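You operate a simulated robot arm through the tools that you are given. There is no shell and no other tool. Be economical: measure what you need, move in short steps, check, and stop when the job is done.

The job below is to be done with a simulated two-armed robot. You get a single attempt, and the scene is never put back.

Task
Take the blue flag and leave it on the brown disc. Take the green flag and put it on the top of frame two. Pick up the yellow flag with one hand, pass it to the other hand and put it on the top of frame two. Put one of the yellow sponges from the top of the bagging bench on top of the blue plug there. Put the white cloth from the top of the bagging bench on the low deck of the store cart. Take the blue cup on the top of the bagging bench and put it away on the top of the issue table. Turn the damper dial to 0 %. Fetch the yellow cloth and set it on the white pad on the top of the stacked cartons. Take the purple tote from the wooden shelf under the hatch and put it on top of the red disc. Take the blue cloth from the top of the care bench and put it on the purple plate. Put the white cone on the top of the care bench away on the top of the bagging bench. Count the yellow tins on the top of the jumbo bench, then put as many of the grey weights from the top of the jumbo bench on the top of frame two. Any order will do. Set down upright: blue cup, purple tote, grey weight.

It is judged by the outcome, as a careful person would: the job done as asked, and still so three seconds after it is handed in. It fails if anything else is knocked over, pushed out of place, dropped, spilled or broken. Flat cloth is picked up by pressing the open fingertips on it (5 to 10 N) and closing them slowly along it; thin cloth reads only 2 to 8 mm in the jaws.

Robot
Two 7-joint arms with two-finger parallel grippers on one trunk, on a base that drives. Base frame: it is fixed to the floor where the robot stands at the start and does not move with it; the origin is under the middle of the robot, x ahead of it, y to its left, z up; the surface under the hand at the start is at about z = 840. Lengths are in mm, angles in degrees, forces in N, time in s.
The left shoulder is at the start at [64, 182, 1137], the right one opposite. With the tool pointing down near the work surface each hand reaches from about 280 to 740 mm from the robot's upright axis, wherever it stands, measured 20 degrees to its own side. Places, roughly: blue cloth (11x7x2 cm) [-8800, 600, 900]; blue cup (8x8x9 cm) [-5400, -13400, 800]; blue flag (8x2x24 cm) [600, -200, 1000]; blue plug (10x10x7 cm) [-6000, -13000, 800]; brown disc (26x26x1 cm) [400, -500, 300]; damper dial [-4700, -13000, 600]; green flag (8x2x24 cm) [600, -100, 1000]; grey weight [500, -250, 750]; low deck of the store cart [-8600, -11100, 200]; purple plate (15x11x1 cm) [-8500, -3700, 800]; purple tote (18x12x15 cm) [-7700, 1800, 600]; red disc (20x20x4 cm) [-8600, -2800, 800]; top of frame two [-1000, -1900, 1400]; top of the bagging bench [-5900, -13300, 800]; top of the issue table (86x26 cm) [-8460, -11800, 860]; white cloth (11x7x2 cm) [-5800, -13000, 800]; white cone (9x9x5 cm) [-8800, 400, 900]; white pad (22x12x1 cm) [-300, -11000, 700]; yellow cloth (11x7x2 cm) [-1900, -8400, 800]; yellow flag (8x2x24 cm) [600, 0, 1000]; yellow sponge (9x6x4 cm) [-5700, -13300, 800]; yellow tin (4x4x6 cm) [300, -200, 900]; yellow tin (8x8x8 cm) [400, -400, 900]. Payload 3.91 kg a hand.
The TCP of each hand is the grasp point between the finger pads, 30 mm short of the fingertips. In the tool frame z runs along the fingers and y along their closing line. Largest opening 110 mm; finger width 20, thickness 10; the body of the gripper, 48 by 112 mm, starts 55 mm behind the TCP.
Orientation is that of the tool frame in the base frame, as [roll, pitch, yaw] about the fixed x, y, z axes, in that order (R = Rz(yaw) Ry(pitch) Rx(roll)). With the fingers straight down and closing along the base's y, the tool's x points along the base's -x, its y along +y and its z along -z.

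Tools
- The arms move only by the tool apply_moves. It takes "left_steps", "right_steps" or both (then of equal length, played together; a hand with none holds still); each is a list of rows, each an object of numbers (a shift or turn left out is 0, a gripper value left out holds the last): "wx", "wy", "wz": the turn, a rotation vector about the base's x, y, z in degrees; "dx", "dy", "dz": the shift along the base's x, y, z in mm; "gripper": the finger opening in mm, from 0 to 110. In form: [{"wx": .., "wy": .., "wz": .., "dx": .., "dy": .., "dz": .., "gripper": ..}, ...]. A call has 1 to 12 rows; each row is the pose to reach, as a shift and turn from the pose commanded when the call began. Each row takes 0.2 s and may step no farther than 50 mm and 8.6 degrees from the row before; otherwise, or with a gripper value out of range, the whole call is refused. Where a pose cannot be reached the arm comes as near as it can. A force on the tool above 40 N (or 10 N above the force at the start of the call, whichever is more), or a blocked arm, ends the call early, and 0.2 s more pass. The fingers move at their own pace (about 72 mm/s each) and stop on an object; they squeeze with about 23 N. The grip force told is the motor's: it shows also when the fingers shut on nothing. Time passes only in rows, and 0.2 s behind the last, so rows that repeat a pose let the fingers close. The reply holds the time, the measured pose of the TCP, the force on the tool along the base axes, the opening and the grip force, in the units named above and with some noise, with the torque about the TCP (base axes, N m) and any sound that the robot's microphone picked up, and new pictures: "views" is both (left out), scene, wrist or none (wrist: the cameras of the hands that moved).
- Cameras (640 x 400 px; columns grow to the right, rows downward): "scene" is now at [190, -40.3, 1327.5]; the picture's right is [-0.47, -0.88, 0.00], its down [-0.51, 0.27, -0.82] and it looks along [0.72, -0.39, -0.58] (base axes); focal length 218 px, centre (320, 200). "left" rides on the left gripper at [72, -17, -103] in its tool frame; the picture's right is [0.23, 0.97, 0.00], its down [-0.76, 0.18, -0.62] and it looks along [-0.61, 0.14, 0.78] (tool axes); focal length 222 px, centre (320, 200). "right" rides on the right gripper at [72, 17, -103] in its tool frame; the picture's right is [-0.23, 0.97, 0.00], its down [-0.76, -0.18, -0.62] and it looks along [-0.61, -0.14, 0.78] (tool axes); focal length 222 px, centre (320, 200). There is no depth. A picture from a camera that has moved, and an enlarged one, comes with that camera's place and axes in the base frame and with its lens.
- move_column(by): slides the trunk up (or, below 0, down) by that many mm; the arms and the scene camera ride with it, the base frame stays. It gives what a move gives, with no picture.
- drive_base(legs): drives the robot by 1 to 6 legs, each [ahead, left, turn to the left] in mm, mm and degrees, along the robot's own axes; the way and the turn of a leg run together, so that a leg with both is an arc; at most 1500 mm and 180 degrees a leg. The arms and the cameras ride along, it lands a little off, and it stops where it bumps. It gives what a move gives, and a new picture of the scene camera.
- aim_head(pan, tilt): turns the head with the scene camera to pan (to the left, within 80 degrees either way) and tilt (down, from -29 to 69), counted from straight ahead of the robot. It gives what a move gives, and a new picture of the scene camera.
- close_up(camera, box): a new picture of the part [left, top, right, bottom] of that camera's present view, enlarged. The clock stands still meanwhile.
- sign_off(): hands the job in; it is judged then, once.

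Go step by step. Nothing tells you exact positions but the pictures and the camera data: compare them with the known pose of the tool, close in by small moves and look again before you grip or let go. The budget is 588 turns and 360 pictures, counting those below and the enlarged ones. Unless the task says otherwise, let go and move clear before handing in, and close with one line.

The tools are called after "Call:" as name(argument=value, ...) on one line, values as JSON. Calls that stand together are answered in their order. apply_moves: Moves the arms, as the interface text tells. Its arguments: {"type":"object","properties":{"left_steps":{"type":"array"},"right_steps":{"type":"array"},"views":{"type":"string","enum":["both","scene","wrist","none"]}},"required":[]} The other tools are called the same way: move_column (by) slides the trunk up or down; drive_base (legs) drives the base; aim_head (pan, tilt) turns the head that bears the scene camera; close_up (camera, box) takes an enlarged picture of a part of a camera's view; sign_off () hands the job in.

At the start:

```text
time_s: 0.0
left_position: [360.9, -55.9, 1206.4]
left_orientation: [-179.9, 0.0, -179.9]
left_ft_force: [-0.6, 0.0, -1.0]
left_wrist_torque: [0.0, -0.01, -0.02]
left_width: 110.2
left_gripper_force: 0.0
right_position: [331.2, -346.0, 1148.5]
right_orientation: [180.0, 0.1, 180.0]
right_ft_force: [0.7, 0.4, 0.1]
right_wrist_torque: [-0.01, 0.0, -0.02]
right_width: 110.4
right_gripper_force: 0.1
trunk travel left (down, up): [-400.0, 114.0]
robot x, y, heading: [1.1, -0.3, 0.1]
head pan, tilt: [-28.3, 35.3]
```

scene: 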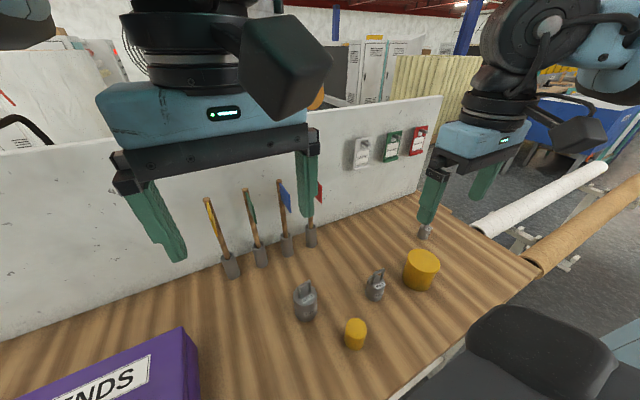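
right: 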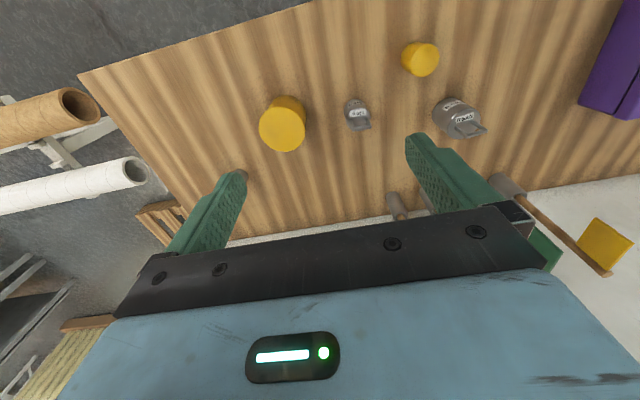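
left: 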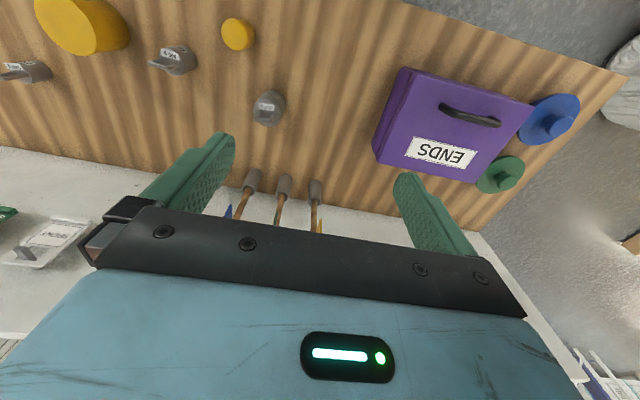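

I see the jumbo bench ahead with flags in sockets, grey weights, yellow tins and a purple box. I'll look over the bench before moving anything.

Call:
aim_head(pan=15, tilt=40)

Call:
aim_head(pan=-50, tilt=50)

```text
time_s: 1.1
left_position: [360.8, -56.4, 1205.0]
left_orientation: [-180.0, 0.0, -179.9]
left_ft_force: [1.0, 0.1, -0.9]
left_wrist_torque: [0.02, -0.01, -0.03]
left_width: 110.1
left_gripper_force: 0.0
right_position: [329.9, -345.7, 1150.2]
right_orientation: [-179.9, 0.0, 180.0]
right_ft_force: [0.7, 0.7, -1.0]
right_wrist_torque: [-0.01, -0.01, 0.02]
right_width: 110.0
right_gripper_force: 0.1
trunk travel left (down, up): [-400.0, 114.0]
robot x, y, heading: [-0.2, -1.8, 0.2]
head pan, tilt: [15.0, 40.0]
camera scene: at [194.7, 23.2, 1320.3], right [0.26, -0.97, 0.0], down [-0.62, -0.17, -0.77], along [0.74, 0.2, -0.64], focal length 218 px, centre (320, 200)
```

scene: 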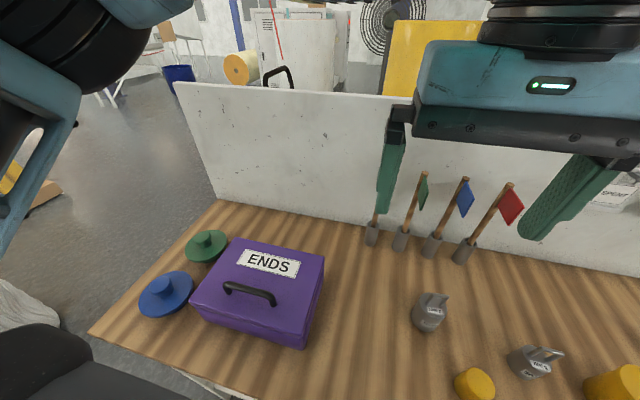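

```text
time_s: 2.5
left_position: [363.2, -55.9, 1203.6]
left_orientation: [179.9, -0.2, -179.7]
left_ft_force: [0.3, 0.0, 0.9]
left_wrist_torque: [-0.02, 0.0, -0.01]
left_width: 110.0
left_gripper_force: 0.2
right_position: [330.4, -346.7, 1149.4]
right_orientation: [179.9, 0.1, 180.0]
right_ft_force: [0.0, -1.5, 0.1]
right_wrist_torque: [0.01, 0.01, 0.0]
right_width: 110.2
right_gripper_force: 0.0
trunk travel left (down, up): [-400.0, 114.0]
robot x, y, heading: [1.7, -0.4, 0.2]
head pan, tilt: [-50.0, 50.0]
camera scene: at [190.6, -26.8, 1315.9], right [-0.34, -0.94, 0.0], down [-0.64, 0.23, -0.73], along [0.69, -0.25, -0.68], focal length 218 px, centre (320, 200)
```

scene: 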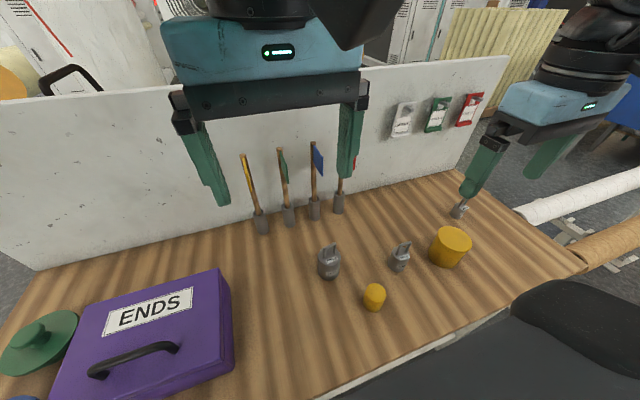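

Two yellow tins are visible so far, and three grey weights. I'll look right and down for the brown disc, and then behind for frame two.

Call:
aim_head(pan=-60, tilt=60)

```text
time_s: 3.2
left_position: [363.3, -55.1, 1205.0]
left_orientation: [179.9, -0.3, -179.8]
left_ft_force: [0.3, 1.0, 0.2]
left_wrist_torque: [0.03, 0.02, 0.0]
left_width: 109.9
left_gripper_force: 0.0
right_position: [331.7, -346.0, 1149.4]
right_orientation: [-180.0, 0.1, 180.0]
right_ft_force: [0.7, 0.7, -1.0]
right_wrist_torque: [0.02, -0.01, 0.01]
right_width: 109.9
right_gripper_force: 0.1
trunk travel left (down, up): [-400.0, 114.0]
robot x, y, heading: [-1.6, -2.5, 0.1]
head pan, tilt: [-60.0, 60.0]
camera scene: at [190.5, -26.8, 1315.9], right [-0.34, -0.94, 0.0], down [-0.64, 0.23, -0.73], along [0.69, -0.25, -0.68], focal length 218 px, centre (320, 200)
```

scene: 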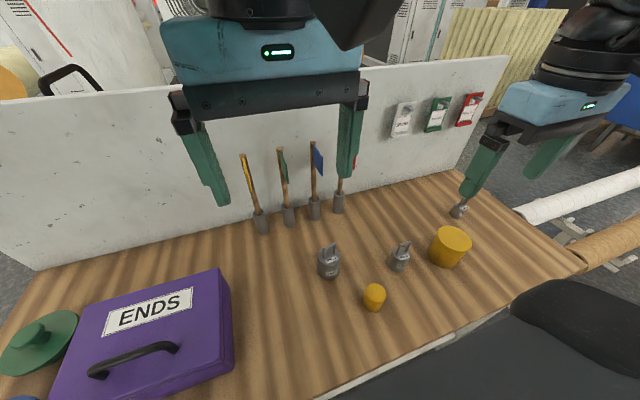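

The head reports a pan of -60, but the view hasn't moved. I'll try another aim.

Call:
aim_head(pan=-45, tilt=30)

```text
time_s: 4.1
left_position: [361.8, -55.8, 1206.4]
left_orientation: [-179.9, 0.2, -179.9]
left_ft_force: [0.6, 0.6, -0.1]
left_wrist_torque: [-0.01, 0.02, -0.03]
left_width: 110.2
left_gripper_force: 0.0
right_position: [332.0, -345.6, 1149.3]
right_orientation: [180.0, -0.1, -180.0]
right_ft_force: [-0.2, -1.3, -0.3]
right_wrist_torque: [-0.02, 0.02, -0.02]
right_width: 110.1
right_gripper_force: 0.1
trunk travel left (down, up): [-400.0, 114.0]
robot x, y, heading: [-1.5, 0.8, -0.1]
head pan, tilt: [-45.0, 30.0]
camera scene: at [179.9, -59.8, 1337.7], right [-0.67, -0.74, 0.0], down [-0.36, 0.32, -0.88], along [0.65, -0.59, -0.48], focal length 218 px, centre (320, 200)
```

scene: 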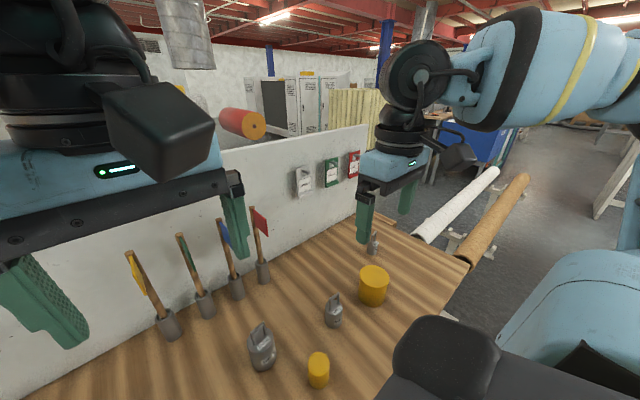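

The flag poles stand about 80 mm apart near x 620, y 0/-80/-160/-240. I'll zoom in on them.

Call:
close_up(camera="scene", box=[100, 180, 300, 350])

Call:
close_up(camera="left", box=[0, 0, 640, 400])

```text
2.35 times, centred on (200, 265) of scene
camera zoom: at [179.9, -59.8, 1337.7], right [-0.67, -0.74, 0.0], down [-0.36, 0.32, -0.88], along [0.65, -0.59, -0.48], focal length 514 px, centre (602, 47)
```

zoom: 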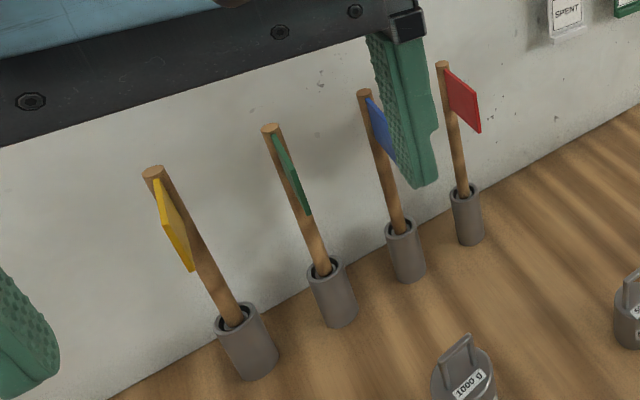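

```text
1.00 times, centred on (320, 200) of left (not enlarged: the box is as wide or as high as the picture)
camera zoom: at [288.4, -72.9, 1310.0], right [-0.23, 0.97, 0.0], down [0.76, 0.18, 0.62], along [0.61, 0.14, -0.78], focal length 222 px, centre (320, 200)
```

zoom: 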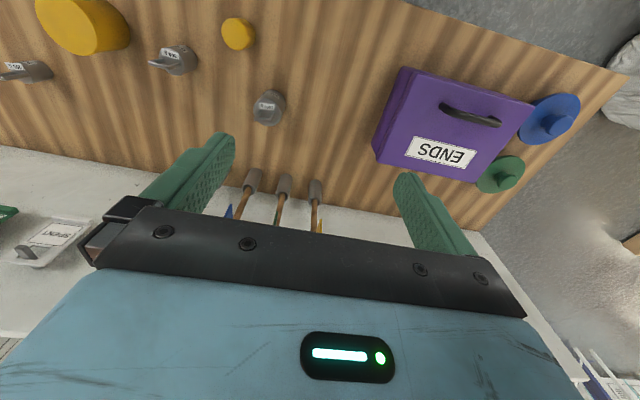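

I'll back away from the bench so I can see the lower shelf and the brown disc, and then turn toward frame two.

Call:
drive_base(legs=[[-900, 0, 0]])

Call:
aim_head(pan=-20, tilt=25)

Call:
move_column(by=-300)

Call:
aim_head(pan=-25, tilt=25)

```text
time_s: 7.2
left_position: [-178.2, -56.9, 1203.8]
left_orientation: [-180.0, -0.5, -179.4]
left_ft_force: [0.8, 0.9, -0.7]
left_wrist_torque: [-0.01, 0.0, 0.02]
left_width: 110.3
left_gripper_force: 0.1
right_position: [-207.6, -347.3, 1145.3]
right_orientation: [-180.0, -0.2, -179.8]
right_ft_force: [-0.2, 0.1, -0.6]
right_wrist_torque: [0.01, -0.04, -0.03]
right_width: 109.9
right_gripper_force: 0.1
trunk travel left (down, up): [-400.0, 114.0]
robot x, y, heading: [-550.9, -4.1, 0.3]
head pan, tilt: [-45.0, 30.0]
stopped in leg 1: the robot was blocked; the commanded pose is now the measured one
camera scene: at [-363.3, -65.0, 1335.1], right [-0.7, -0.72, 0.01], down [-0.36, 0.34, -0.87], along [0.62, -0.61, -0.5], focal length 218 px, centre (320, 200)
```

scene: 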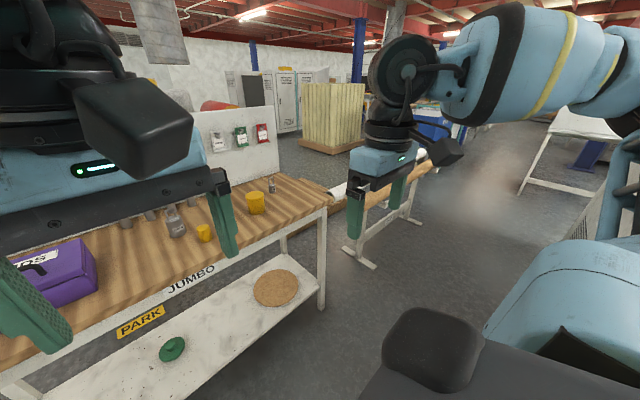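

```text
time_s: 8.1
left_position: [-178.0, -56.4, 1203.2]
left_orientation: [-179.9, -0.5, -179.3]
left_ft_force: [-0.8, 0.1, -0.4]
left_wrist_torque: [0.0, 0.03, -0.02]
left_width: 109.9
left_gripper_force: 0.1
right_position: [-209.1, -346.7, 1146.2]
right_orientation: [-180.0, -0.3, -179.6]
right_ft_force: [-0.7, 0.4, 0.4]
right_wrist_torque: [0.02, 0.0, 0.04]
right_width: 110.1
right_gripper_force: 0.1
trunk travel left (down, up): [-400.0, 114.0]
robot x, y, heading: [-556.1, -3.5, 0.3]
head pan, tilt: [-20.0, 25.0]
camera scene: at [-340.8, -32.9, 1341.6], right [-0.34, -0.94, 0.0], down [-0.41, 0.14, -0.9], along [0.85, -0.31, -0.43], focal length 218 px, centre (320, 200)
```

scene: 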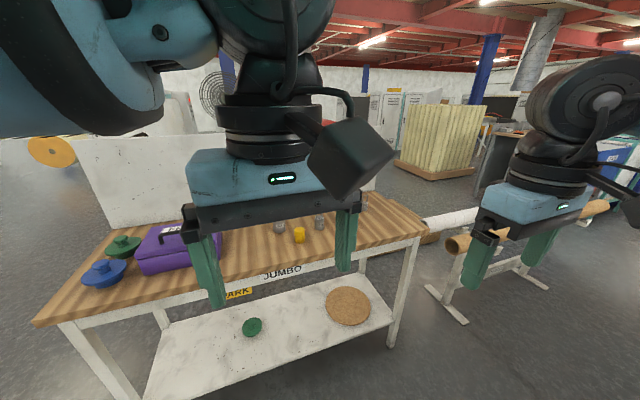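

```text
time_s: 10.6
left_position: [-138.1, -57.6, 917.6]
left_orientation: [179.8, -1.3, -178.1]
left_ft_force: [7.4, -0.7, -4.7]
left_wrist_torque: [0.12, 0.56, 0.2]
left_width: 110.1
left_gripper_force: 0.1
right_position: [-174.0, -347.4, 863.3]
right_orientation: [179.9, -1.1, -179.8]
right_ft_force: [-0.9, 0.1, 0.4]
right_wrist_torque: [0.02, -0.02, 0.0]
right_width: 109.9
right_gripper_force: 0.1
trunk travel left (down, up): [-123.0, 391.0]
robot x, y, heading: [-524.0, -4.4, 0.3]
head pan, tilt: [-20.0, 25.0]
stopped: the force on the tool passed its limit at 50 N (the readings are from after the stop); the commanded pose is now the measured one
```

```text
time_s: 11.3
left_position: [-139.2, -56.2, 918.9]
left_orientation: [179.8, -1.4, -178.4]
left_ft_force: [0.0, 0.8, 0.0]
left_wrist_torque: [0.04, 0.01, -0.02]
left_width: 109.9
left_gripper_force: 0.0
right_position: [-173.4, -346.9, 865.3]
right_orientation: [-180.0, -1.0, -179.7]
right_ft_force: [-0.2, -0.1, -0.2]
right_wrist_torque: [0.01, 0.01, -0.03]
right_width: 110.0
right_gripper_force: 0.1
trunk travel left (down, up): [-123.0, 391.0]
robot x, y, heading: [-526.4, -1.1, 0.5]
head pan, tilt: [-25.0, 25.0]
camera scene: at [-216.1, -39.3, 1038.1], right [-0.41, -0.91, 0.01], down [-0.4, 0.17, -0.9], along [0.82, -0.37, -0.43], focal length 218 px, centre (320, 200)
```

scene: 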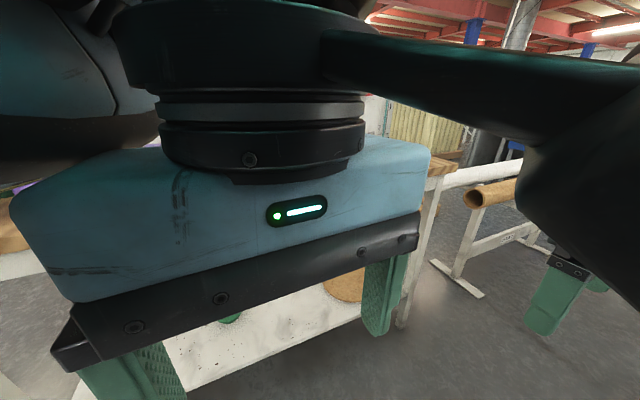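

The brown disc is on the shelf under the bench. Backing up was blocked and the hand met something on the way down. I'll raise the trunk again and look around before going on.

Call:
move_column(by=277)

Call:
aim_head(pan=-80, tilt=20)

```text
time_s: 14.1
left_position: [-156.6, -54.9, 1201.5]
left_orientation: [179.9, -0.4, -178.3]
left_ft_force: [0.2, 0.2, 0.0]
left_wrist_torque: [-0.01, 0.0, 0.01]
left_width: 110.0
left_gripper_force: 0.0
right_position: [-191.0, -346.1, 1147.8]
right_orientation: [-180.0, -0.2, -179.7]
right_ft_force: [-0.3, 0.0, -0.8]
right_wrist_torque: [-0.01, 0.03, 0.02]
right_width: 110.0
right_gripper_force: 0.1
trunk travel left (down, up): [-400.0, 114.0]
robot x, y, heading: [-527.6, -3.3, 0.3]
head pan, tilt: [-25.0, 25.0]
```

```text
time_s: 15.3
left_position: [-158.6, -55.8, 1202.9]
left_orientation: [179.9, -0.3, -178.3]
left_ft_force: [1.2, 0.3, 0.5]
left_wrist_torque: [-0.04, -0.02, 0.0]
left_width: 110.2
left_gripper_force: 0.1
right_position: [-192.7, -346.5, 1149.4]
right_orientation: [-180.0, -0.2, -179.7]
right_ft_force: [-1.1, -0.5, -0.7]
right_wrist_torque: [-0.04, -0.03, -0.04]
right_width: 110.0
right_gripper_force: 0.0
trunk travel left (down, up): [-400.0, 114.0]
robot x, y, heading: [-531.1, -4.5, 0.0]
head pan, tilt: [-80.0, 20.0]
camera scene: at [-399.4, -92.3, 1352.2], right [-0.98, -0.18, 0.0], down [-0.06, 0.34, -0.94], along [0.17, -0.92, -0.34], focal length 218 px, centre (320, 200)
```

scene: 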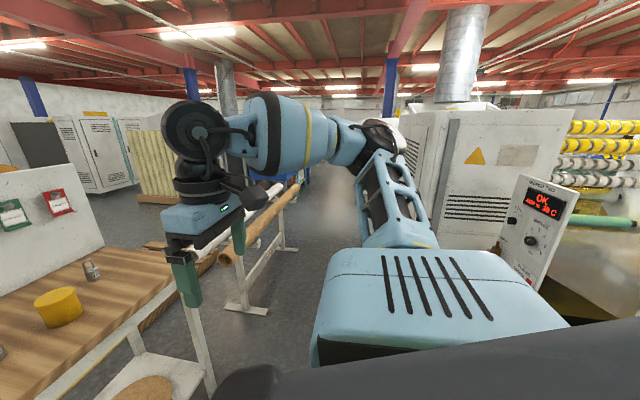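

Something machine-like is behind and to the right. I'll move forward a little, then turn right in place for a look.

Call:
drive_base(legs=[[120, 0, 0], [0, 0, -60]])

```text
time_s: 19.2
left_position: [-266.2, -348.9, 1201.7]
left_orientation: [179.8, -0.4, 121.8]
left_ft_force: [0.0, -0.9, -0.1]
left_wrist_torque: [0.0, 0.03, -0.01]
left_width: 110.0
left_gripper_force: 0.1
right_position: [-535.8, -465.6, 1148.7]
right_orientation: [-180.0, -0.1, 120.4]
right_ft_force: [0.8, -0.5, -0.3]
right_wrist_torque: [0.0, -0.01, 0.02]
right_width: 109.9
right_gripper_force: 0.0
trunk travel left (down, up): [-400.0, 114.0]
robot x, y, heading: [-411.1, -3.8, -59.7]
head pan, tilt: [-80.0, 20.0]
camera scene: at [-422.0, -159.1, 1352.2], right [-0.65, 0.76, 0.0], down [0.26, 0.22, -0.94], along [-0.71, -0.61, -0.34], focal length 218 px, centre (320, 200)
```

scene: 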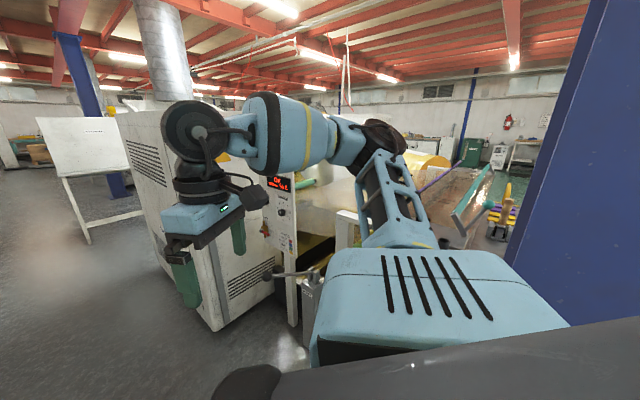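

A blue pillar stood behind me, and the white machine cabinet lies toward frame two's place. I'll turn to face it.

Call:
drive_base(legs=[[0, 0, -45]])

Call:
aim_head(pan=0, tilt=15)

```text
time_s: 20.9
left_position: [-411.6, -388.5, 1198.5]
left_orientation: [179.9, -0.9, 99.1]
left_ft_force: [0.3, 0.6, 1.7]
left_wrist_torque: [-0.01, -0.01, 0.01]
left_width: 110.2
left_gripper_force: 0.1
right_position: [-702.6, -393.8, 1141.8]
right_orientation: [-179.9, -1.2, 97.8]
right_ft_force: [0.3, 0.1, 0.2]
right_wrist_torque: [0.01, 0.0, 0.02]
right_width: 110.1
right_gripper_force: 0.1
trunk travel left (down, up): [-400.0, 114.0]
robot x, y, heading: [-408.6, -5.7, -82.1]
head pan, tilt: [-80.0, 20.0]
stopped in leg 1: the robot was blocked; the commanded pose is now the measured one
camera scene: at [-480.5, -157.6, 1350.7], right [-0.3, 0.95, 0.01], down [0.32, 0.11, -0.94], along [-0.9, -0.28, -0.34], focal length 218 px, centre (320, 200)
```

scene: 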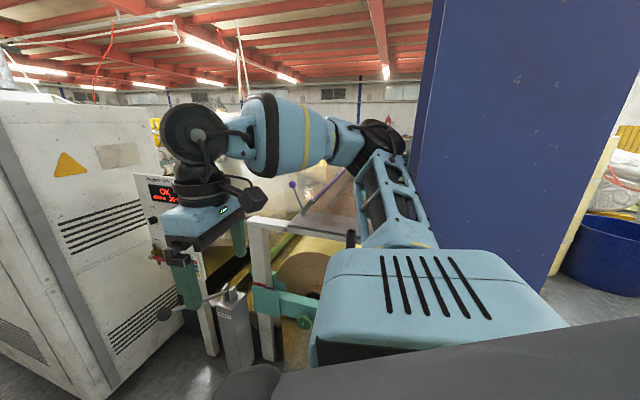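

```text
time_s: 22.4
left_position: [-411.7, -391.3, 1197.9]
left_orientation: [180.0, -0.9, 98.8]
left_ft_force: [-0.6, 0.5, 0.8]
left_wrist_torque: [0.02, 0.01, -0.02]
left_width: 110.2
left_gripper_force: 0.0
right_position: [-704.0, -393.4, 1142.1]
right_orientation: [-180.0, -1.3, 97.5]
right_ft_force: [-0.1, 0.3, 0.8]
right_wrist_torque: [0.0, -0.01, -0.01]
right_width: 109.9
right_gripper_force: 0.0
trunk travel left (down, up): [-400.0, 114.0]
robot x, y, heading: [-407.7, -2.8, -82.4]
head pan, tilt: [0.0, 15.0]
camera scene: at [-379.7, -224.0, 1357.6], right [-0.99, -0.13, 0.0], down [-0.04, 0.27, -0.96], along [0.13, -0.95, -0.27], focal length 218 px, centre (320, 200)
```

scene: 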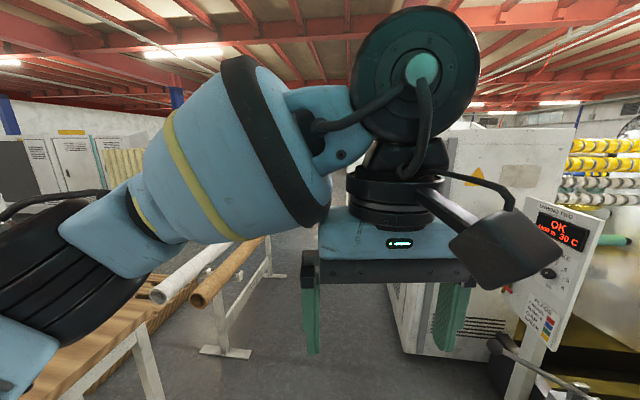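

I'll zoom in on the panel label and the cabinet.

Call:
close_up(camera="scene", box=[440, 110, 640, 240])

```text
3.08 times, centred on (540, 175) of scene
camera zoom: at [-379.7, -224.0, 1357.6], right [-0.99, -0.13, 0.0], down [-0.04, 0.27, -0.96], along [0.13, -0.95, -0.27], focal length 672 px, centre (-357, 277)
```

zoom: 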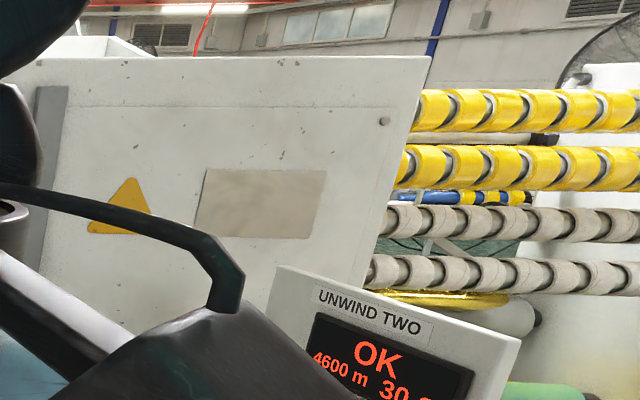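

The white cabinet (front near y -1410, right side near x -750, top about 1400) is frame two. I'll go back to the bench for the blue flag, facing it from a little distance first.

Call:
drive_base(legs=[[0, 0, 82.3], [200, 0, 0]])

```text
time_s: 27.5
left_position: [160.3, -66.7, 1203.4]
left_orientation: [179.9, -0.3, -179.4]
left_ft_force: [0.3, -0.4, -0.6]
left_wrist_torque: [-0.01, 0.0, 0.02]
left_width: 110.2
left_gripper_force: 0.1
right_position: [119.6, -357.6, 1146.1]
right_orientation: [-180.0, -0.6, 179.0]
right_ft_force: [-0.1, -0.1, 0.0]
right_wrist_torque: [0.0, -0.01, -0.01]
right_width: 109.9
right_gripper_force: 0.0
trunk travel left (down, up): [-400.0, 114.0]
robot x, y, heading: [-208.2, -6.8, -0.9]
head pan, tilt: [0.0, 15.0]
camera scene: at [-3.0, -8.3, 1360.4], right [-0.02, -1.0, 0.0], down [-0.26, 0.0, -0.97], along [0.97, -0.02, -0.26], focal length 218 px, centre (320, 200)
```

scene: 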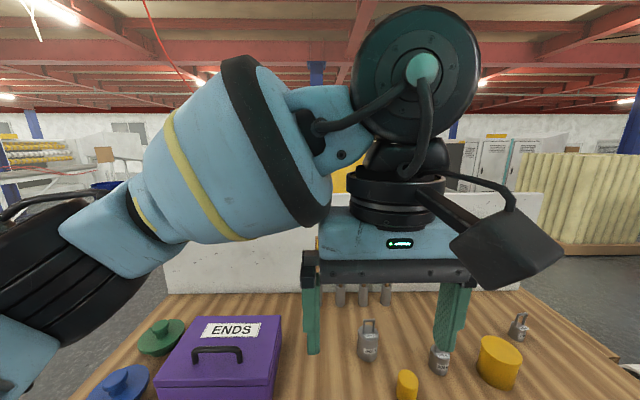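

I'll move the left hand out to the left, and turn the right hand to point forward.

Call:
apply_moves(left_steps=[{"dy": 45}, {"dy": 90}, {"dy": 135}, {"dy": 180}, {"dy": 225}, {"dy": 260}, {"dy": 260}, {"dy": 260}, {"dy": 260}, {"dy": 260}, {"dy": 260}, {"dy": 260}], right_steps=[{"wy": -7.5}, {"wy": -15}, {"wy": -22.5, "dy": 10}, {"wy": -30, "dy": 20}, {"wy": -37.5, "dy": 40}, {"wy": -45, "dy": 60, "dz": -10}, {"wy": -52.5, "dy": 80, "dz": -20}, {"wy": -60, "dy": 100, "dz": -30, "gripper": 60}, {"wy": -67.5, "dy": 120, "dz": -40}, {"wy": -75, "dy": 140, "dz": -50}, {"wy": -82.5, "dy": 160, "dz": -65}, {"wy": -90, "dy": 180, "dz": -80, "dx": 30}], views="both")

```text
time_s: 30.1
left_position: [155.6, 193.4, 1204.7]
left_orientation: [-180.0, 0.0, -179.6]
left_ft_force: [-0.8, 0.4, -0.9]
left_wrist_torque: [-0.01, -0.04, 0.02]
left_width: 110.3
left_gripper_force: 0.0
right_position: [285.3, -190.7, 1132.7]
right_orientation: [169.4, 85.6, 168.3]
right_ft_force: [-0.2, 0.2, -0.4]
right_wrist_torque: [-0.02, 0.01, 0.01]
right_width: 60.1
right_gripper_force: 0.2
right hand out of reach, approached as far as the arm can: row 5, 6, 7, 8, 9, 10, 11, 12
trunk travel left (down, up): [-400.0, 114.0]
robot x, y, heading: [-208.9, -6.4, -1.2]
head pan, tilt: [0.0, 15.0]
camera scene: at [-5.9, -6.2, 1360.9], right [-0.02, -1.0, 0.0], down [-0.26, 0.0, -0.97], along [0.97, -0.02, -0.26], focal length 218 px, centre (320, 200)
camera right: at [175.6, -170.5, 1068.3], right [0.04, 0.97, 0.24], down [-0.57, -0.18, 0.8], along [0.82, -0.16, 0.54], focal length 222 px, centre (320, 200)
camera left: at [82.9, 175.3, 1309.0], right [-0.24, 0.97, 0.0], down [0.76, 0.18, 0.62], along [0.6, 0.15, -0.78], focal length 222 px, centre (320, 200)
```

scene: 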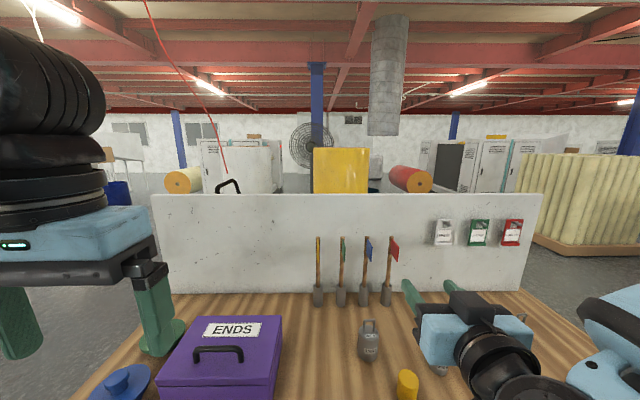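
right: 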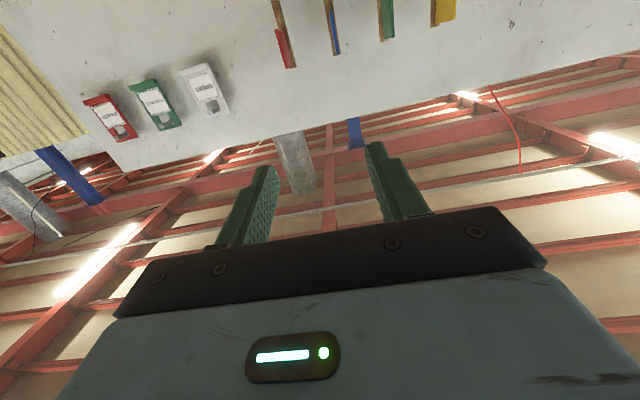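
left: 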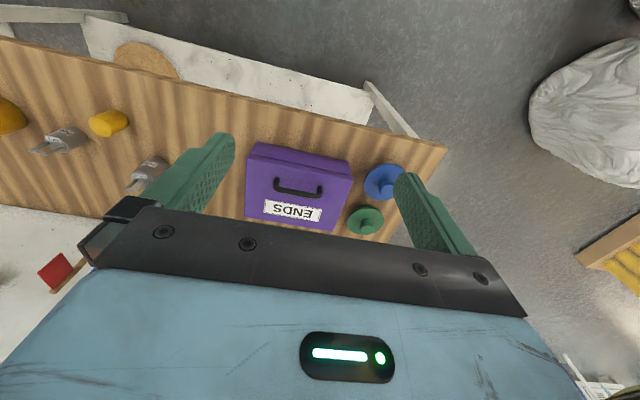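

The flags stand clear of one another, but the weights are in the way of a low forward approach, so I'll take the weights first. I'll raise the trunk and test how high the hands can reach pointing down, for frame two.

Call:
move_column(by=114)

Call:
apply_moves(left_steps=[{"dz": 40}, {"dz": 80}, {"dz": 120}, {"dz": 160}, {"dz": 160}], views="none")

```text
time_s: 31.6
left_position: [160.7, 193.0, 1314.2]
left_orientation: [180.0, -0.4, -179.5]
left_ft_force: [-0.1, -0.9, -0.3]
left_wrist_torque: [0.02, 0.03, 0.0]
left_width: 110.0
left_gripper_force: 0.0
right_position: [221.1, -185.9, 1376.7]
right_orientation: [4.8, 78.6, 3.6]
right_ft_force: [-0.4, -0.5, -0.1]
right_wrist_torque: [0.02, -0.03, -0.02]
right_width: 59.9
right_gripper_force: 0.1
trunk travel left (down, up): [-514.0, 0.0]
robot x, y, heading: [-208.3, -6.2, -0.8]
head pan, tilt: [0.0, 15.0]
```

```text
time_s: 32.8
left_position: [162.7, 194.8, 1477.2]
left_orientation: [-180.0, -0.3, -179.6]
left_ft_force: [0.0, 1.2, 0.3]
left_wrist_torque: [0.01, 0.03, 0.02]
left_width: 109.9
left_gripper_force: 0.0
right_position: [220.5, -185.8, 1377.4]
right_orientation: [4.5, 78.4, 3.4]
right_ft_force: [-0.4, -0.8, -0.5]
right_wrist_torque: [-0.02, 0.03, -0.01]
right_width: 60.3
right_gripper_force: 0.1
trunk travel left (down, up): [-514.0, 0.0]
robot x, y, heading: [-210.8, -5.8, -0.9]
head pan, tilt: [0.0, 15.0]
```

Pointing down at 1477 is reachable, so I can lower things onto frame two from above. Next I'll turn the right hand back down and lower the left.

Call:
apply_moves(left_steps=[{"dz": -20}, {"dz": -40}, {"dz": -60}, {"dz": -80}, {"dz": -100}, {"dz": -120}, {"dz": -140}, {"dz": -160}, {"dz": -160}, {"dz": -160}, {"dz": -160}, {"dz": -160}], right_steps=[{"wy": 7.5, "dy": -10}, {"wy": 15, "dy": -20}, {"wy": 22.5, "dy": -30}, {"wy": 30, "dy": -40}, {"wy": 37.5, "dy": -50}, {"wy": 45, "dy": -60}, {"wy": 52.5, "dy": -70}, {"wy": 60, "dy": -80}, {"wy": 67.5, "dy": -90}, {"wy": 75, "dy": -100}, {"wy": 82.5, "dy": -110}, {"wy": 90, "dy": -120}], views="none")

Call:
move_column(by=-114)

```text
time_s: 35.4
left_position: [159.9, 193.3, 1315.3]
left_orientation: [-180.0, -0.3, -179.6]
left_ft_force: [0.3, -0.2, -0.3]
left_wrist_torque: [-0.01, 0.0, 0.0]
left_width: 110.1
left_gripper_force: 0.1
right_position: [219.7, -307.6, 1377.1]
right_orientation: [-178.9, 11.3, 179.4]
right_ft_force: [0.8, -1.1, -0.3]
right_wrist_torque: [0.03, 0.02, 0.0]
right_width: 60.0
right_gripper_force: 0.1
trunk travel left (down, up): [-514.0, 0.0]
robot x, y, heading: [-207.3, -3.3, -0.9]
head pan, tilt: [0.0, 15.0]
```

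```text
time_s: 36.8
left_position: [160.7, 192.4, 1202.5]
left_orientation: [179.9, -0.1, -179.5]
left_ft_force: [-0.1, -0.1, -0.9]
left_wrist_torque: [0.0, -0.03, -0.02]
left_width: 110.0
left_gripper_force: 0.0
right_position: [220.2, -306.2, 1263.2]
right_orientation: [-178.9, 11.8, 179.3]
right_ft_force: [0.2, -0.3, 0.2]
right_wrist_torque: [0.0, -0.01, -0.03]
right_width: 60.0
right_gripper_force: 0.1
trunk travel left (down, up): [-400.0, 114.0]
robot x, y, heading: [-213.1, -4.1, -0.8]
head pan, tilt: [0.0, 15.0]
```

I'll straighten the right hand, then drive up to the bench with the hands high.

Call:
apply_moves(right_steps=[{"wy": 6, "dz": -40}, {"wy": 11.5, "dz": -80}, {"wy": 11.5, "dz": -100}], views="none")

Call:
aim_head(pan=-15, tilt=50)

Call:
drive_base(legs=[[190, 0, 0.8]])

```text
time_s: 37.6
left_position: [157.8, 192.7, 1202.5]
left_orientation: [180.0, -0.4, -179.5]
left_ft_force: [-0.2, -0.9, 0.6]
left_wrist_torque: [-0.02, 0.0, 0.01]
left_width: 110.1
left_gripper_force: 0.2
right_position: [221.2, -307.6, 1161.2]
right_orientation: [-178.8, 0.1, 179.3]
right_ft_force: [-0.4, -1.4, 0.9]
right_wrist_torque: [-0.01, -0.06, -0.01]
right_width: 60.0
right_gripper_force: 0.1
trunk travel left (down, up): [-400.0, 114.0]
robot x, y, heading: [-207.5, -5.8, -0.9]
head pan, tilt: [0.0, 15.0]
```

```text
time_s: 38.6
left_position: [160.4, 193.8, 1203.9]
left_orientation: [180.0, -0.3, -179.5]
left_ft_force: [-0.5, 0.4, 0.3]
left_wrist_torque: [-0.01, 0.02, 0.01]
left_width: 109.9
left_gripper_force: 0.1
right_position: [221.1, -307.1, 1161.8]
right_orientation: [-178.9, 0.1, 179.3]
right_ft_force: [0.7, -0.1, -0.2]
right_wrist_torque: [-0.01, -0.03, -0.03]
right_width: 60.0
right_gripper_force: 0.0
trunk travel left (down, up): [-400.0, 114.0]
robot x, y, heading: [-207.4, -6.3, -0.7]
head pan, tilt: [-15.0, 50.0]
camera scene: at [-22.5, -27.9, 1306.6], right [-0.27, -0.96, 0.0], down [-0.74, 0.21, -0.64], along [0.62, -0.18, -0.77], focal length 218 px, centre (320, 200)
```

scene: 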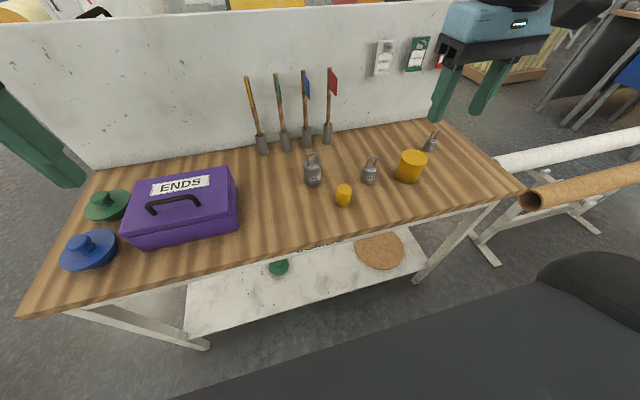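

```text
time_s: 40.2
left_position: [346.0, 198.2, 1202.1]
left_orientation: [-180.0, -0.2, -178.5]
left_ft_force: [-0.2, 0.8, -0.4]
left_wrist_torque: [-0.01, 0.02, -0.01]
left_width: 110.2
left_gripper_force: 0.0
right_position: [416.6, -301.9, 1160.8]
right_orientation: [-178.6, 0.1, -179.7]
right_ft_force: [-0.2, -0.4, 0.0]
right_wrist_torque: [-0.03, 0.05, 0.0]
right_width: 60.0
right_gripper_force: 0.0
trunk travel left (down, up): [-400.0, 114.0]
robot x, y, heading: [-20.0, -6.6, 0.2]
head pan, tilt: [-15.0, 50.0]
camera scene: at [167.6, -25.8, 1306.5], right [-0.26, -0.97, 0.0], down [-0.74, 0.2, -0.64], along [0.62, -0.17, -0.77], focal length 218 px, centre (320, 200)
```

scene: 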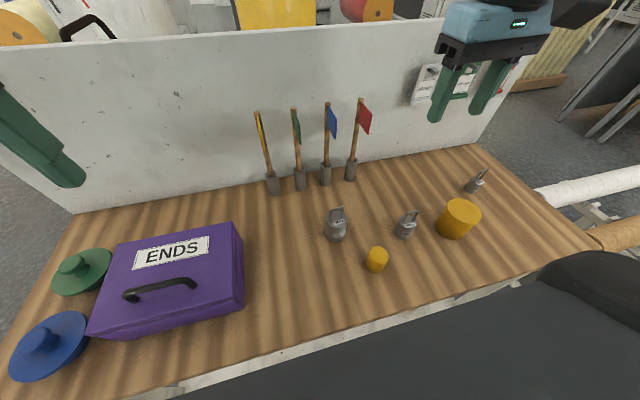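

Three weights and two tins are in view. I'll zoom in on the weights to see how the handles lie.

Call:
close_up(camera="scene", box=[290, 150, 510, 290])

```text
2.86 times, centred on (400, 220) of scene
camera zoom: at [167.6, -25.8, 1306.5], right [-0.26, -0.97, 0.0], down [-0.74, 0.2, -0.64], along [0.62, -0.17, -0.77], focal length 624 px, centre (91, 143)
```

zoom: 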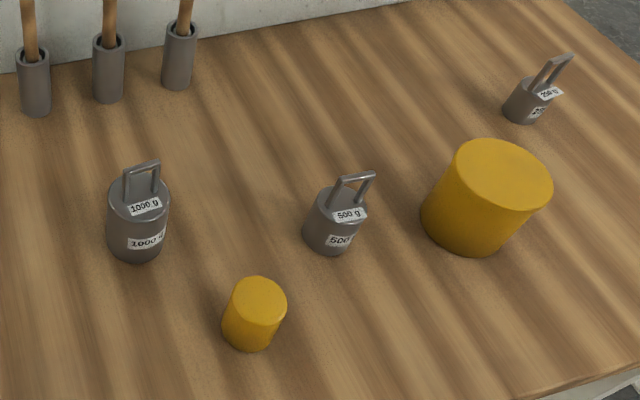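

The weights are 1000 g, 500 g and 250 g. I'll take the 1000 g with the left hand and the 500 g with the right, starting by bringing each above its weight.

Call:
apply_moves(left_steps=[{"dx": 20, "dy": -45}, {"dx": 40, "dy": -90}, {"dx": 60, "dy": -135}, {"dx": 80, "dy": -180, "gripper": 85}, {"dx": 86, "dy": -225}, {"dx": 86, "dy": -270, "dz": -20}, {"dx": 86, "dy": -310, "dz": -50}, {"dx": 86, "dy": -337, "dz": -90}, {"dx": 86, "dy": -337, "dz": -130}, {"dx": 86, "dy": -337, "dz": -170}], right_steps=[{"dx": -5, "dz": -10}, {"dx": -27, "dz": -20}, {"dx": -27, "dz": -30, "gripper": 80}, {"dx": -27, "dz": -40}, {"dx": -27, "dz": -60}, {"dx": -27, "dz": -80}, {"dx": -27, "dz": -100}, {"dx": -27, "dz": -120}, {"dx": -27, "dz": -130}, {"dx": -27, "dz": -140}], views="wrist")

```text
time_s: 42.4
left_position: [430.1, -140.6, 1033.3]
left_orientation: [-180.0, -0.3, -178.5]
left_ft_force: [0.4, 1.0, -1.0]
left_wrist_torque: [0.02, 0.0, 0.04]
left_width: 85.0
left_gripper_force: 0.0
right_position: [388.1, -301.6, 1023.0]
right_orientation: [-178.7, 0.1, -179.7]
right_ft_force: [0.3, 0.0, -0.5]
right_wrist_torque: [0.01, -0.01, 0.0]
right_width: 80.0
right_gripper_force: 0.1
trunk travel left (down, up): [-400.0, 114.0]
robot x, y, heading: [-18.0, -8.3, 0.2]
head pan, tilt: [-15.0, 50.0]
camera right: at [315.3, -282.9, 1126.0], right [0.22, 0.97, -0.02], down [0.76, -0.16, 0.63], along [0.61, -0.16, -0.78], focal length 222 px, centre (320, 200)
camera left: at [358.2, -159.5, 1136.0], right [-0.25, 0.97, 0.0], down [0.76, 0.2, 0.62], along [0.6, 0.16, -0.78], focal length 222 px, centre (320, 200)
```

right: 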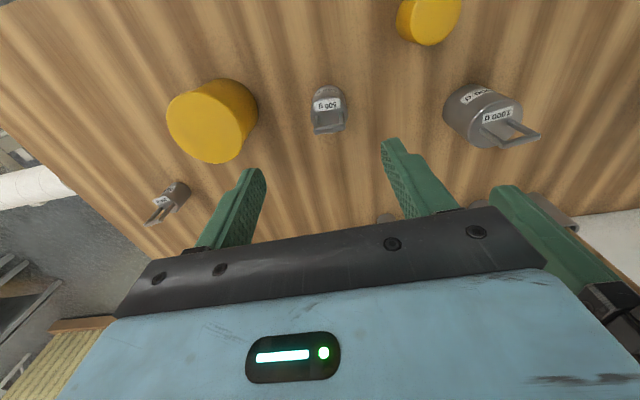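
left: 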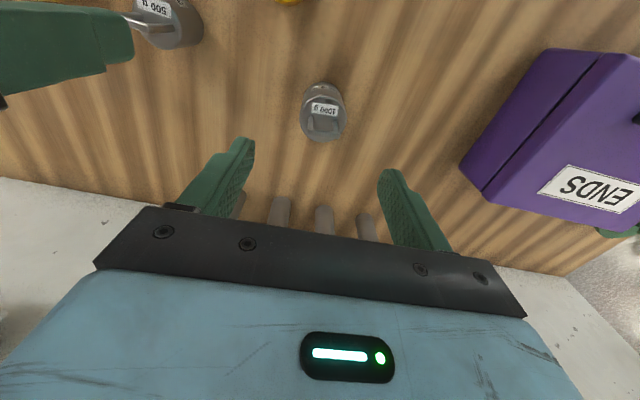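

Both weights lie nearly between their fingers. I'll descend straight down with small corrections.

Call:
apply_moves(left_steps=[{"dx": -3, "dy": 2, "dz": -40}, {"dx": -3, "dy": 2, "dz": -80}, {"dx": -3, "dy": 2, "dz": -115}, {"dx": -3, "dy": 2, "dz": -138}, {"dx": -3, "dy": 2, "dz": -138}], right_steps=[{"dx": -7, "dy": 7, "dz": -40}, {"dx": -7, "dy": 7, "dz": -80}, {"dx": -7, "dy": 7, "dz": -115}, {"dx": -7, "dy": 7, "dz": -140}, {"dx": -7, "dy": 7, "dz": -140}], views="wrist")

```text
time_s: 43.6
left_position: [427.8, -136.9, 894.7]
left_orientation: [-179.9, -0.2, -178.5]
left_ft_force: [0.0, 0.1, -0.2]
left_wrist_torque: [0.01, -0.02, 0.0]
left_width: 84.8
left_gripper_force: 0.0
right_position: [382.7, -295.4, 883.2]
right_orientation: [-178.8, 0.2, -179.7]
right_ft_force: [0.2, 0.4, -0.5]
right_wrist_torque: [0.0, -0.03, 0.03]
right_width: 80.2
right_gripper_force: 0.1
trunk travel left (down, up): [-400.0, 114.0]
robot x, y, heading: [-21.4, -7.3, 0.3]
head pan, tilt: [-15.0, 50.0]
camera right: at [308.6, -276.3, 986.3], right [0.22, 0.97, -0.02], down [0.76, -0.16, 0.63], along [0.61, -0.16, -0.78], focal length 222 px, centre (320, 200)
camera left: at [356.1, -156.7, 998.8], right [-0.25, 0.97, 0.0], down [0.76, 0.2, 0.62], along [0.6, 0.16, -0.78], focal length 222 px, centre (320, 200)
```

right: 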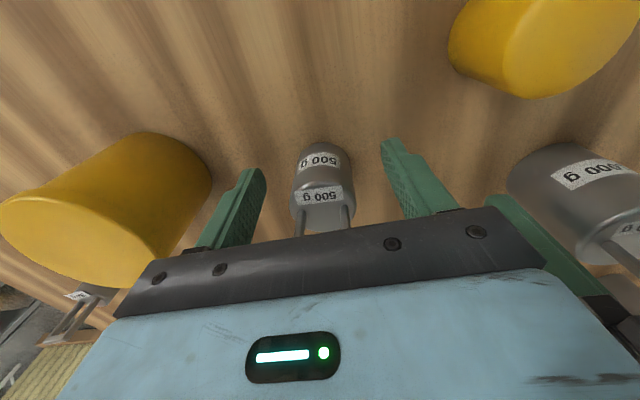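
left: 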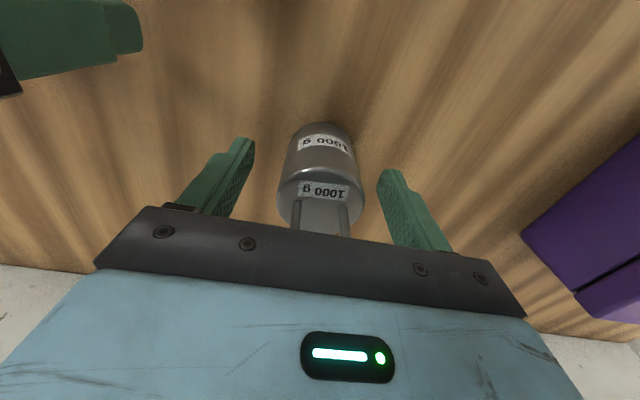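

Both weights are centred between the fingers, so I'll close and lift.

Call:
apply_moves(left_steps=[{"gripper": 35}, {"gripper": 35}, {"gripper": 35}, {"gripper": 35, "dz": 15}, {"dz": 55}, {"dz": 100}, {"dz": 150}, {"dz": 200}, {"dz": 250}], right_steps=[{"gripper": 25}, {"gripper": 25}, {"gripper": 25}, {"gripper": 25, "dz": 15}, {"dz": 55}, {"dz": 100}, {"dz": 150}, {"dz": 200}, {"dz": 250}], views="wrist")

```text
time_s: 45.6
left_position: [426.8, -136.9, 1143.3]
left_orientation: [180.0, -0.4, -178.6]
left_ft_force: [-0.6, 0.8, -10.0]
left_wrist_torque: [0.02, -0.01, 0.03]
left_width: 49.7
left_gripper_force: 22.8
right_position: [381.8, -293.1, 1133.5]
right_orientation: [-178.7, 0.1, -179.6]
right_ft_force: [0.5, 0.1, -4.8]
right_wrist_torque: [-0.04, 0.01, 0.0]
right_width: 39.2
right_gripper_force: 22.4
trunk travel left (down, up): [-400.0, 114.0]
robot x, y, heading: [-17.3, -8.1, 0.2]
head pan, tilt: [-15.0, 50.0]
camera right: at [308.9, -274.2, 1236.5], right [0.22, 0.98, -0.02], down [0.76, -0.16, 0.63], along [0.61, -0.15, -0.78], focal length 222 px, centre (320, 200)
camera left: at [355.1, -156.3, 1247.5], right [-0.25, 0.97, 0.0], down [0.76, 0.2, 0.62], along [0.6, 0.16, -0.78], focal length 222 px, centre (320, 200)
```

right: 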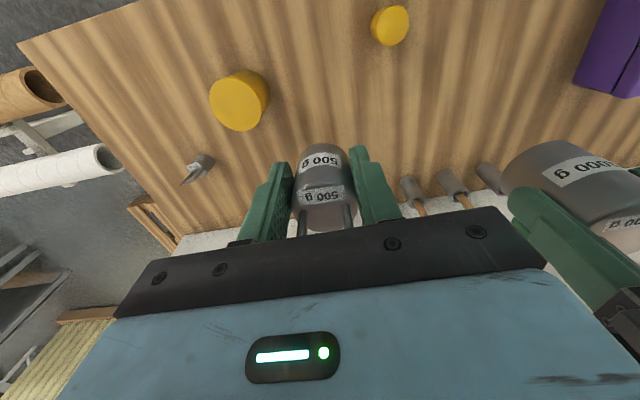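
left: 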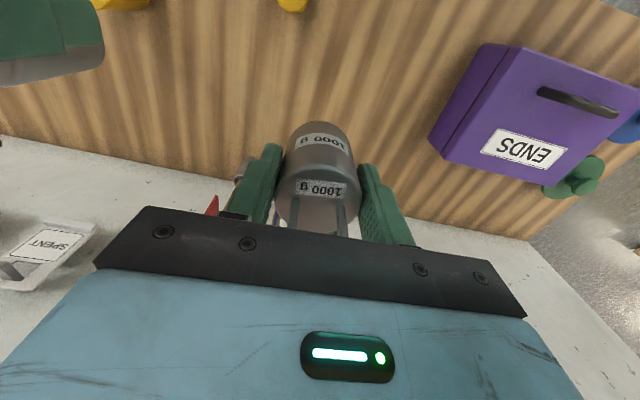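

Both weights are held. I'll spread the hands, raise the trunk, back off and turn toward frame two.

Call:
apply_moves(left_steps=[{"dy": 45, "dx": -10}, {"dy": 90, "dx": -20}, {"dy": 135, "dx": -30}, {"dy": 180, "dx": -40}, {"dy": 225, "dx": -50}, {"dy": 270, "dx": -60}, {"dy": 300, "dx": -70}], right_steps=[{"dz": 5}, {"dz": 10}, {"dz": 10}, {"dz": 10}, {"dz": 10}, {"dz": 10}, {"dz": 10}], views="none")

Call:
move_column(by=114)

Call:
aim_head(pan=0, tilt=25)

Call:
drive_base(legs=[[-250, 0, 0], [0, 0, -90], [900, 0, 0]])

```text
time_s: 47.2
left_position: [360.0, 164.2, 1145.1]
left_orientation: [179.9, -0.3, -178.6]
left_ft_force: [-0.5, -0.4, -9.7]
left_wrist_torque: [-0.04, 0.07, 0.0]
left_width: 49.4
left_gripper_force: 23.0
right_position: [382.9, -292.8, 1142.6]
right_orientation: [-178.7, 0.1, -179.7]
right_ft_force: [0.5, 0.3, -5.7]
right_wrist_torque: [-0.02, 0.03, -0.03]
right_width: 39.1
right_gripper_force: 22.7
trunk travel left (down, up): [-400.0, 114.0]
robot x, y, heading: [-20.7, -5.0, 0.4]
head pan, tilt: [-15.0, 50.0]
```

```text
time_s: 48.6
left_position: [360.7, 163.2, 1257.1]
left_orientation: [179.9, -0.5, -178.5]
left_ft_force: [0.5, -0.6, -10.4]
left_wrist_torque: [-0.03, 0.06, 0.02]
left_width: 49.3
left_gripper_force: 22.9
right_position: [383.7, -294.9, 1253.3]
right_orientation: [-178.7, -0.1, -179.6]
right_ft_force: [0.7, -0.4, -5.8]
right_wrist_torque: [0.03, 0.04, -0.01]
right_width: 39.0
right_gripper_force: 23.0
trunk travel left (down, up): [-514.0, 0.0]
robot x, y, heading: [-20.7, -6.5, -0.1]
head pan, tilt: [-15.0, 50.0]
```

```text
time_s: 49.5
left_position: [358.6, 163.4, 1258.9]
left_orientation: [180.0, -0.3, -178.4]
left_ft_force: [-1.2, -0.9, -10.2]
left_wrist_torque: [-0.01, 0.08, 0.01]
left_width: 49.0
left_gripper_force: 23.0
right_position: [382.8, -294.5, 1255.1]
right_orientation: [-178.7, 0.1, -179.7]
right_ft_force: [-0.5, -0.2, -4.5]
right_wrist_torque: [-0.02, 0.03, 0.01]
right_width: 39.2
right_gripper_force: 22.8
trunk travel left (down, up): [-514.0, 0.0]
robot x, y, heading: [-20.3, -7.7, 0.2]
head pan, tilt: [0.0, 25.0]
camera scene: at [79.9, -6.2, 1477.1], right [0.0, -1.0, 0.0], down [-0.42, 0.0, -0.91], along [0.91, 0.0, -0.42], focal length 218 px, centre (320, 200)
```

scene: 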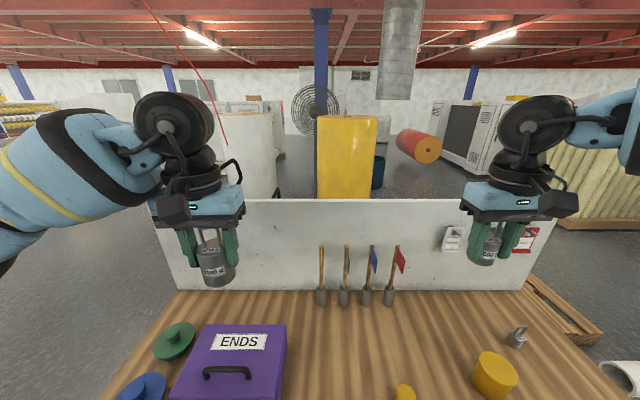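

```text
time_s: 59.5
left_position: [-73.4, -1289.3, 1258.3]
left_orientation: [-180.0, -0.3, 92.6]
left_ft_force: [0.8, 0.2, -9.6]
left_wrist_torque: [0.05, -0.01, -0.02]
left_width: 48.3
left_gripper_force: 23.2
right_position: [-530.8, -1322.9, 1256.4]
right_orientation: [-178.7, 0.2, 91.5]
right_ft_force: [-1.2, -0.3, -5.2]
right_wrist_torque: [0.04, 0.01, 0.02]
right_width: 37.9
right_gripper_force: 22.4
trunk travel left (down, up): [-514.0, 0.0]
robot x, y, heading: [-253.9, -915.2, -88.8]
head pan, tilt: [0.0, 25.0]
camera scene: at [-251.0, -1014.1, 1477.2], right [-1.0, -0.02, 0.0], down [-0.01, 0.42, -0.91], along [0.02, -0.91, -0.42], focal length 218 px, centre (320, 200)
```

scene: 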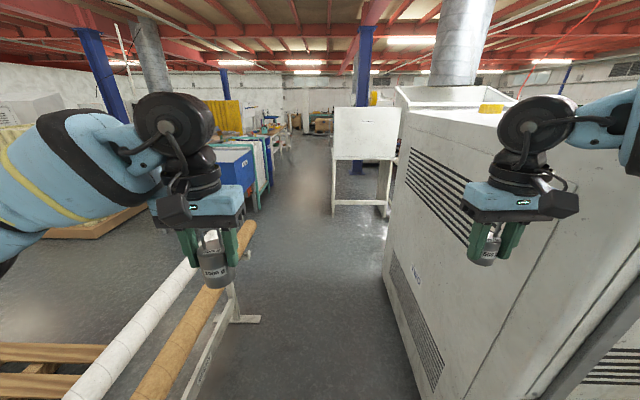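

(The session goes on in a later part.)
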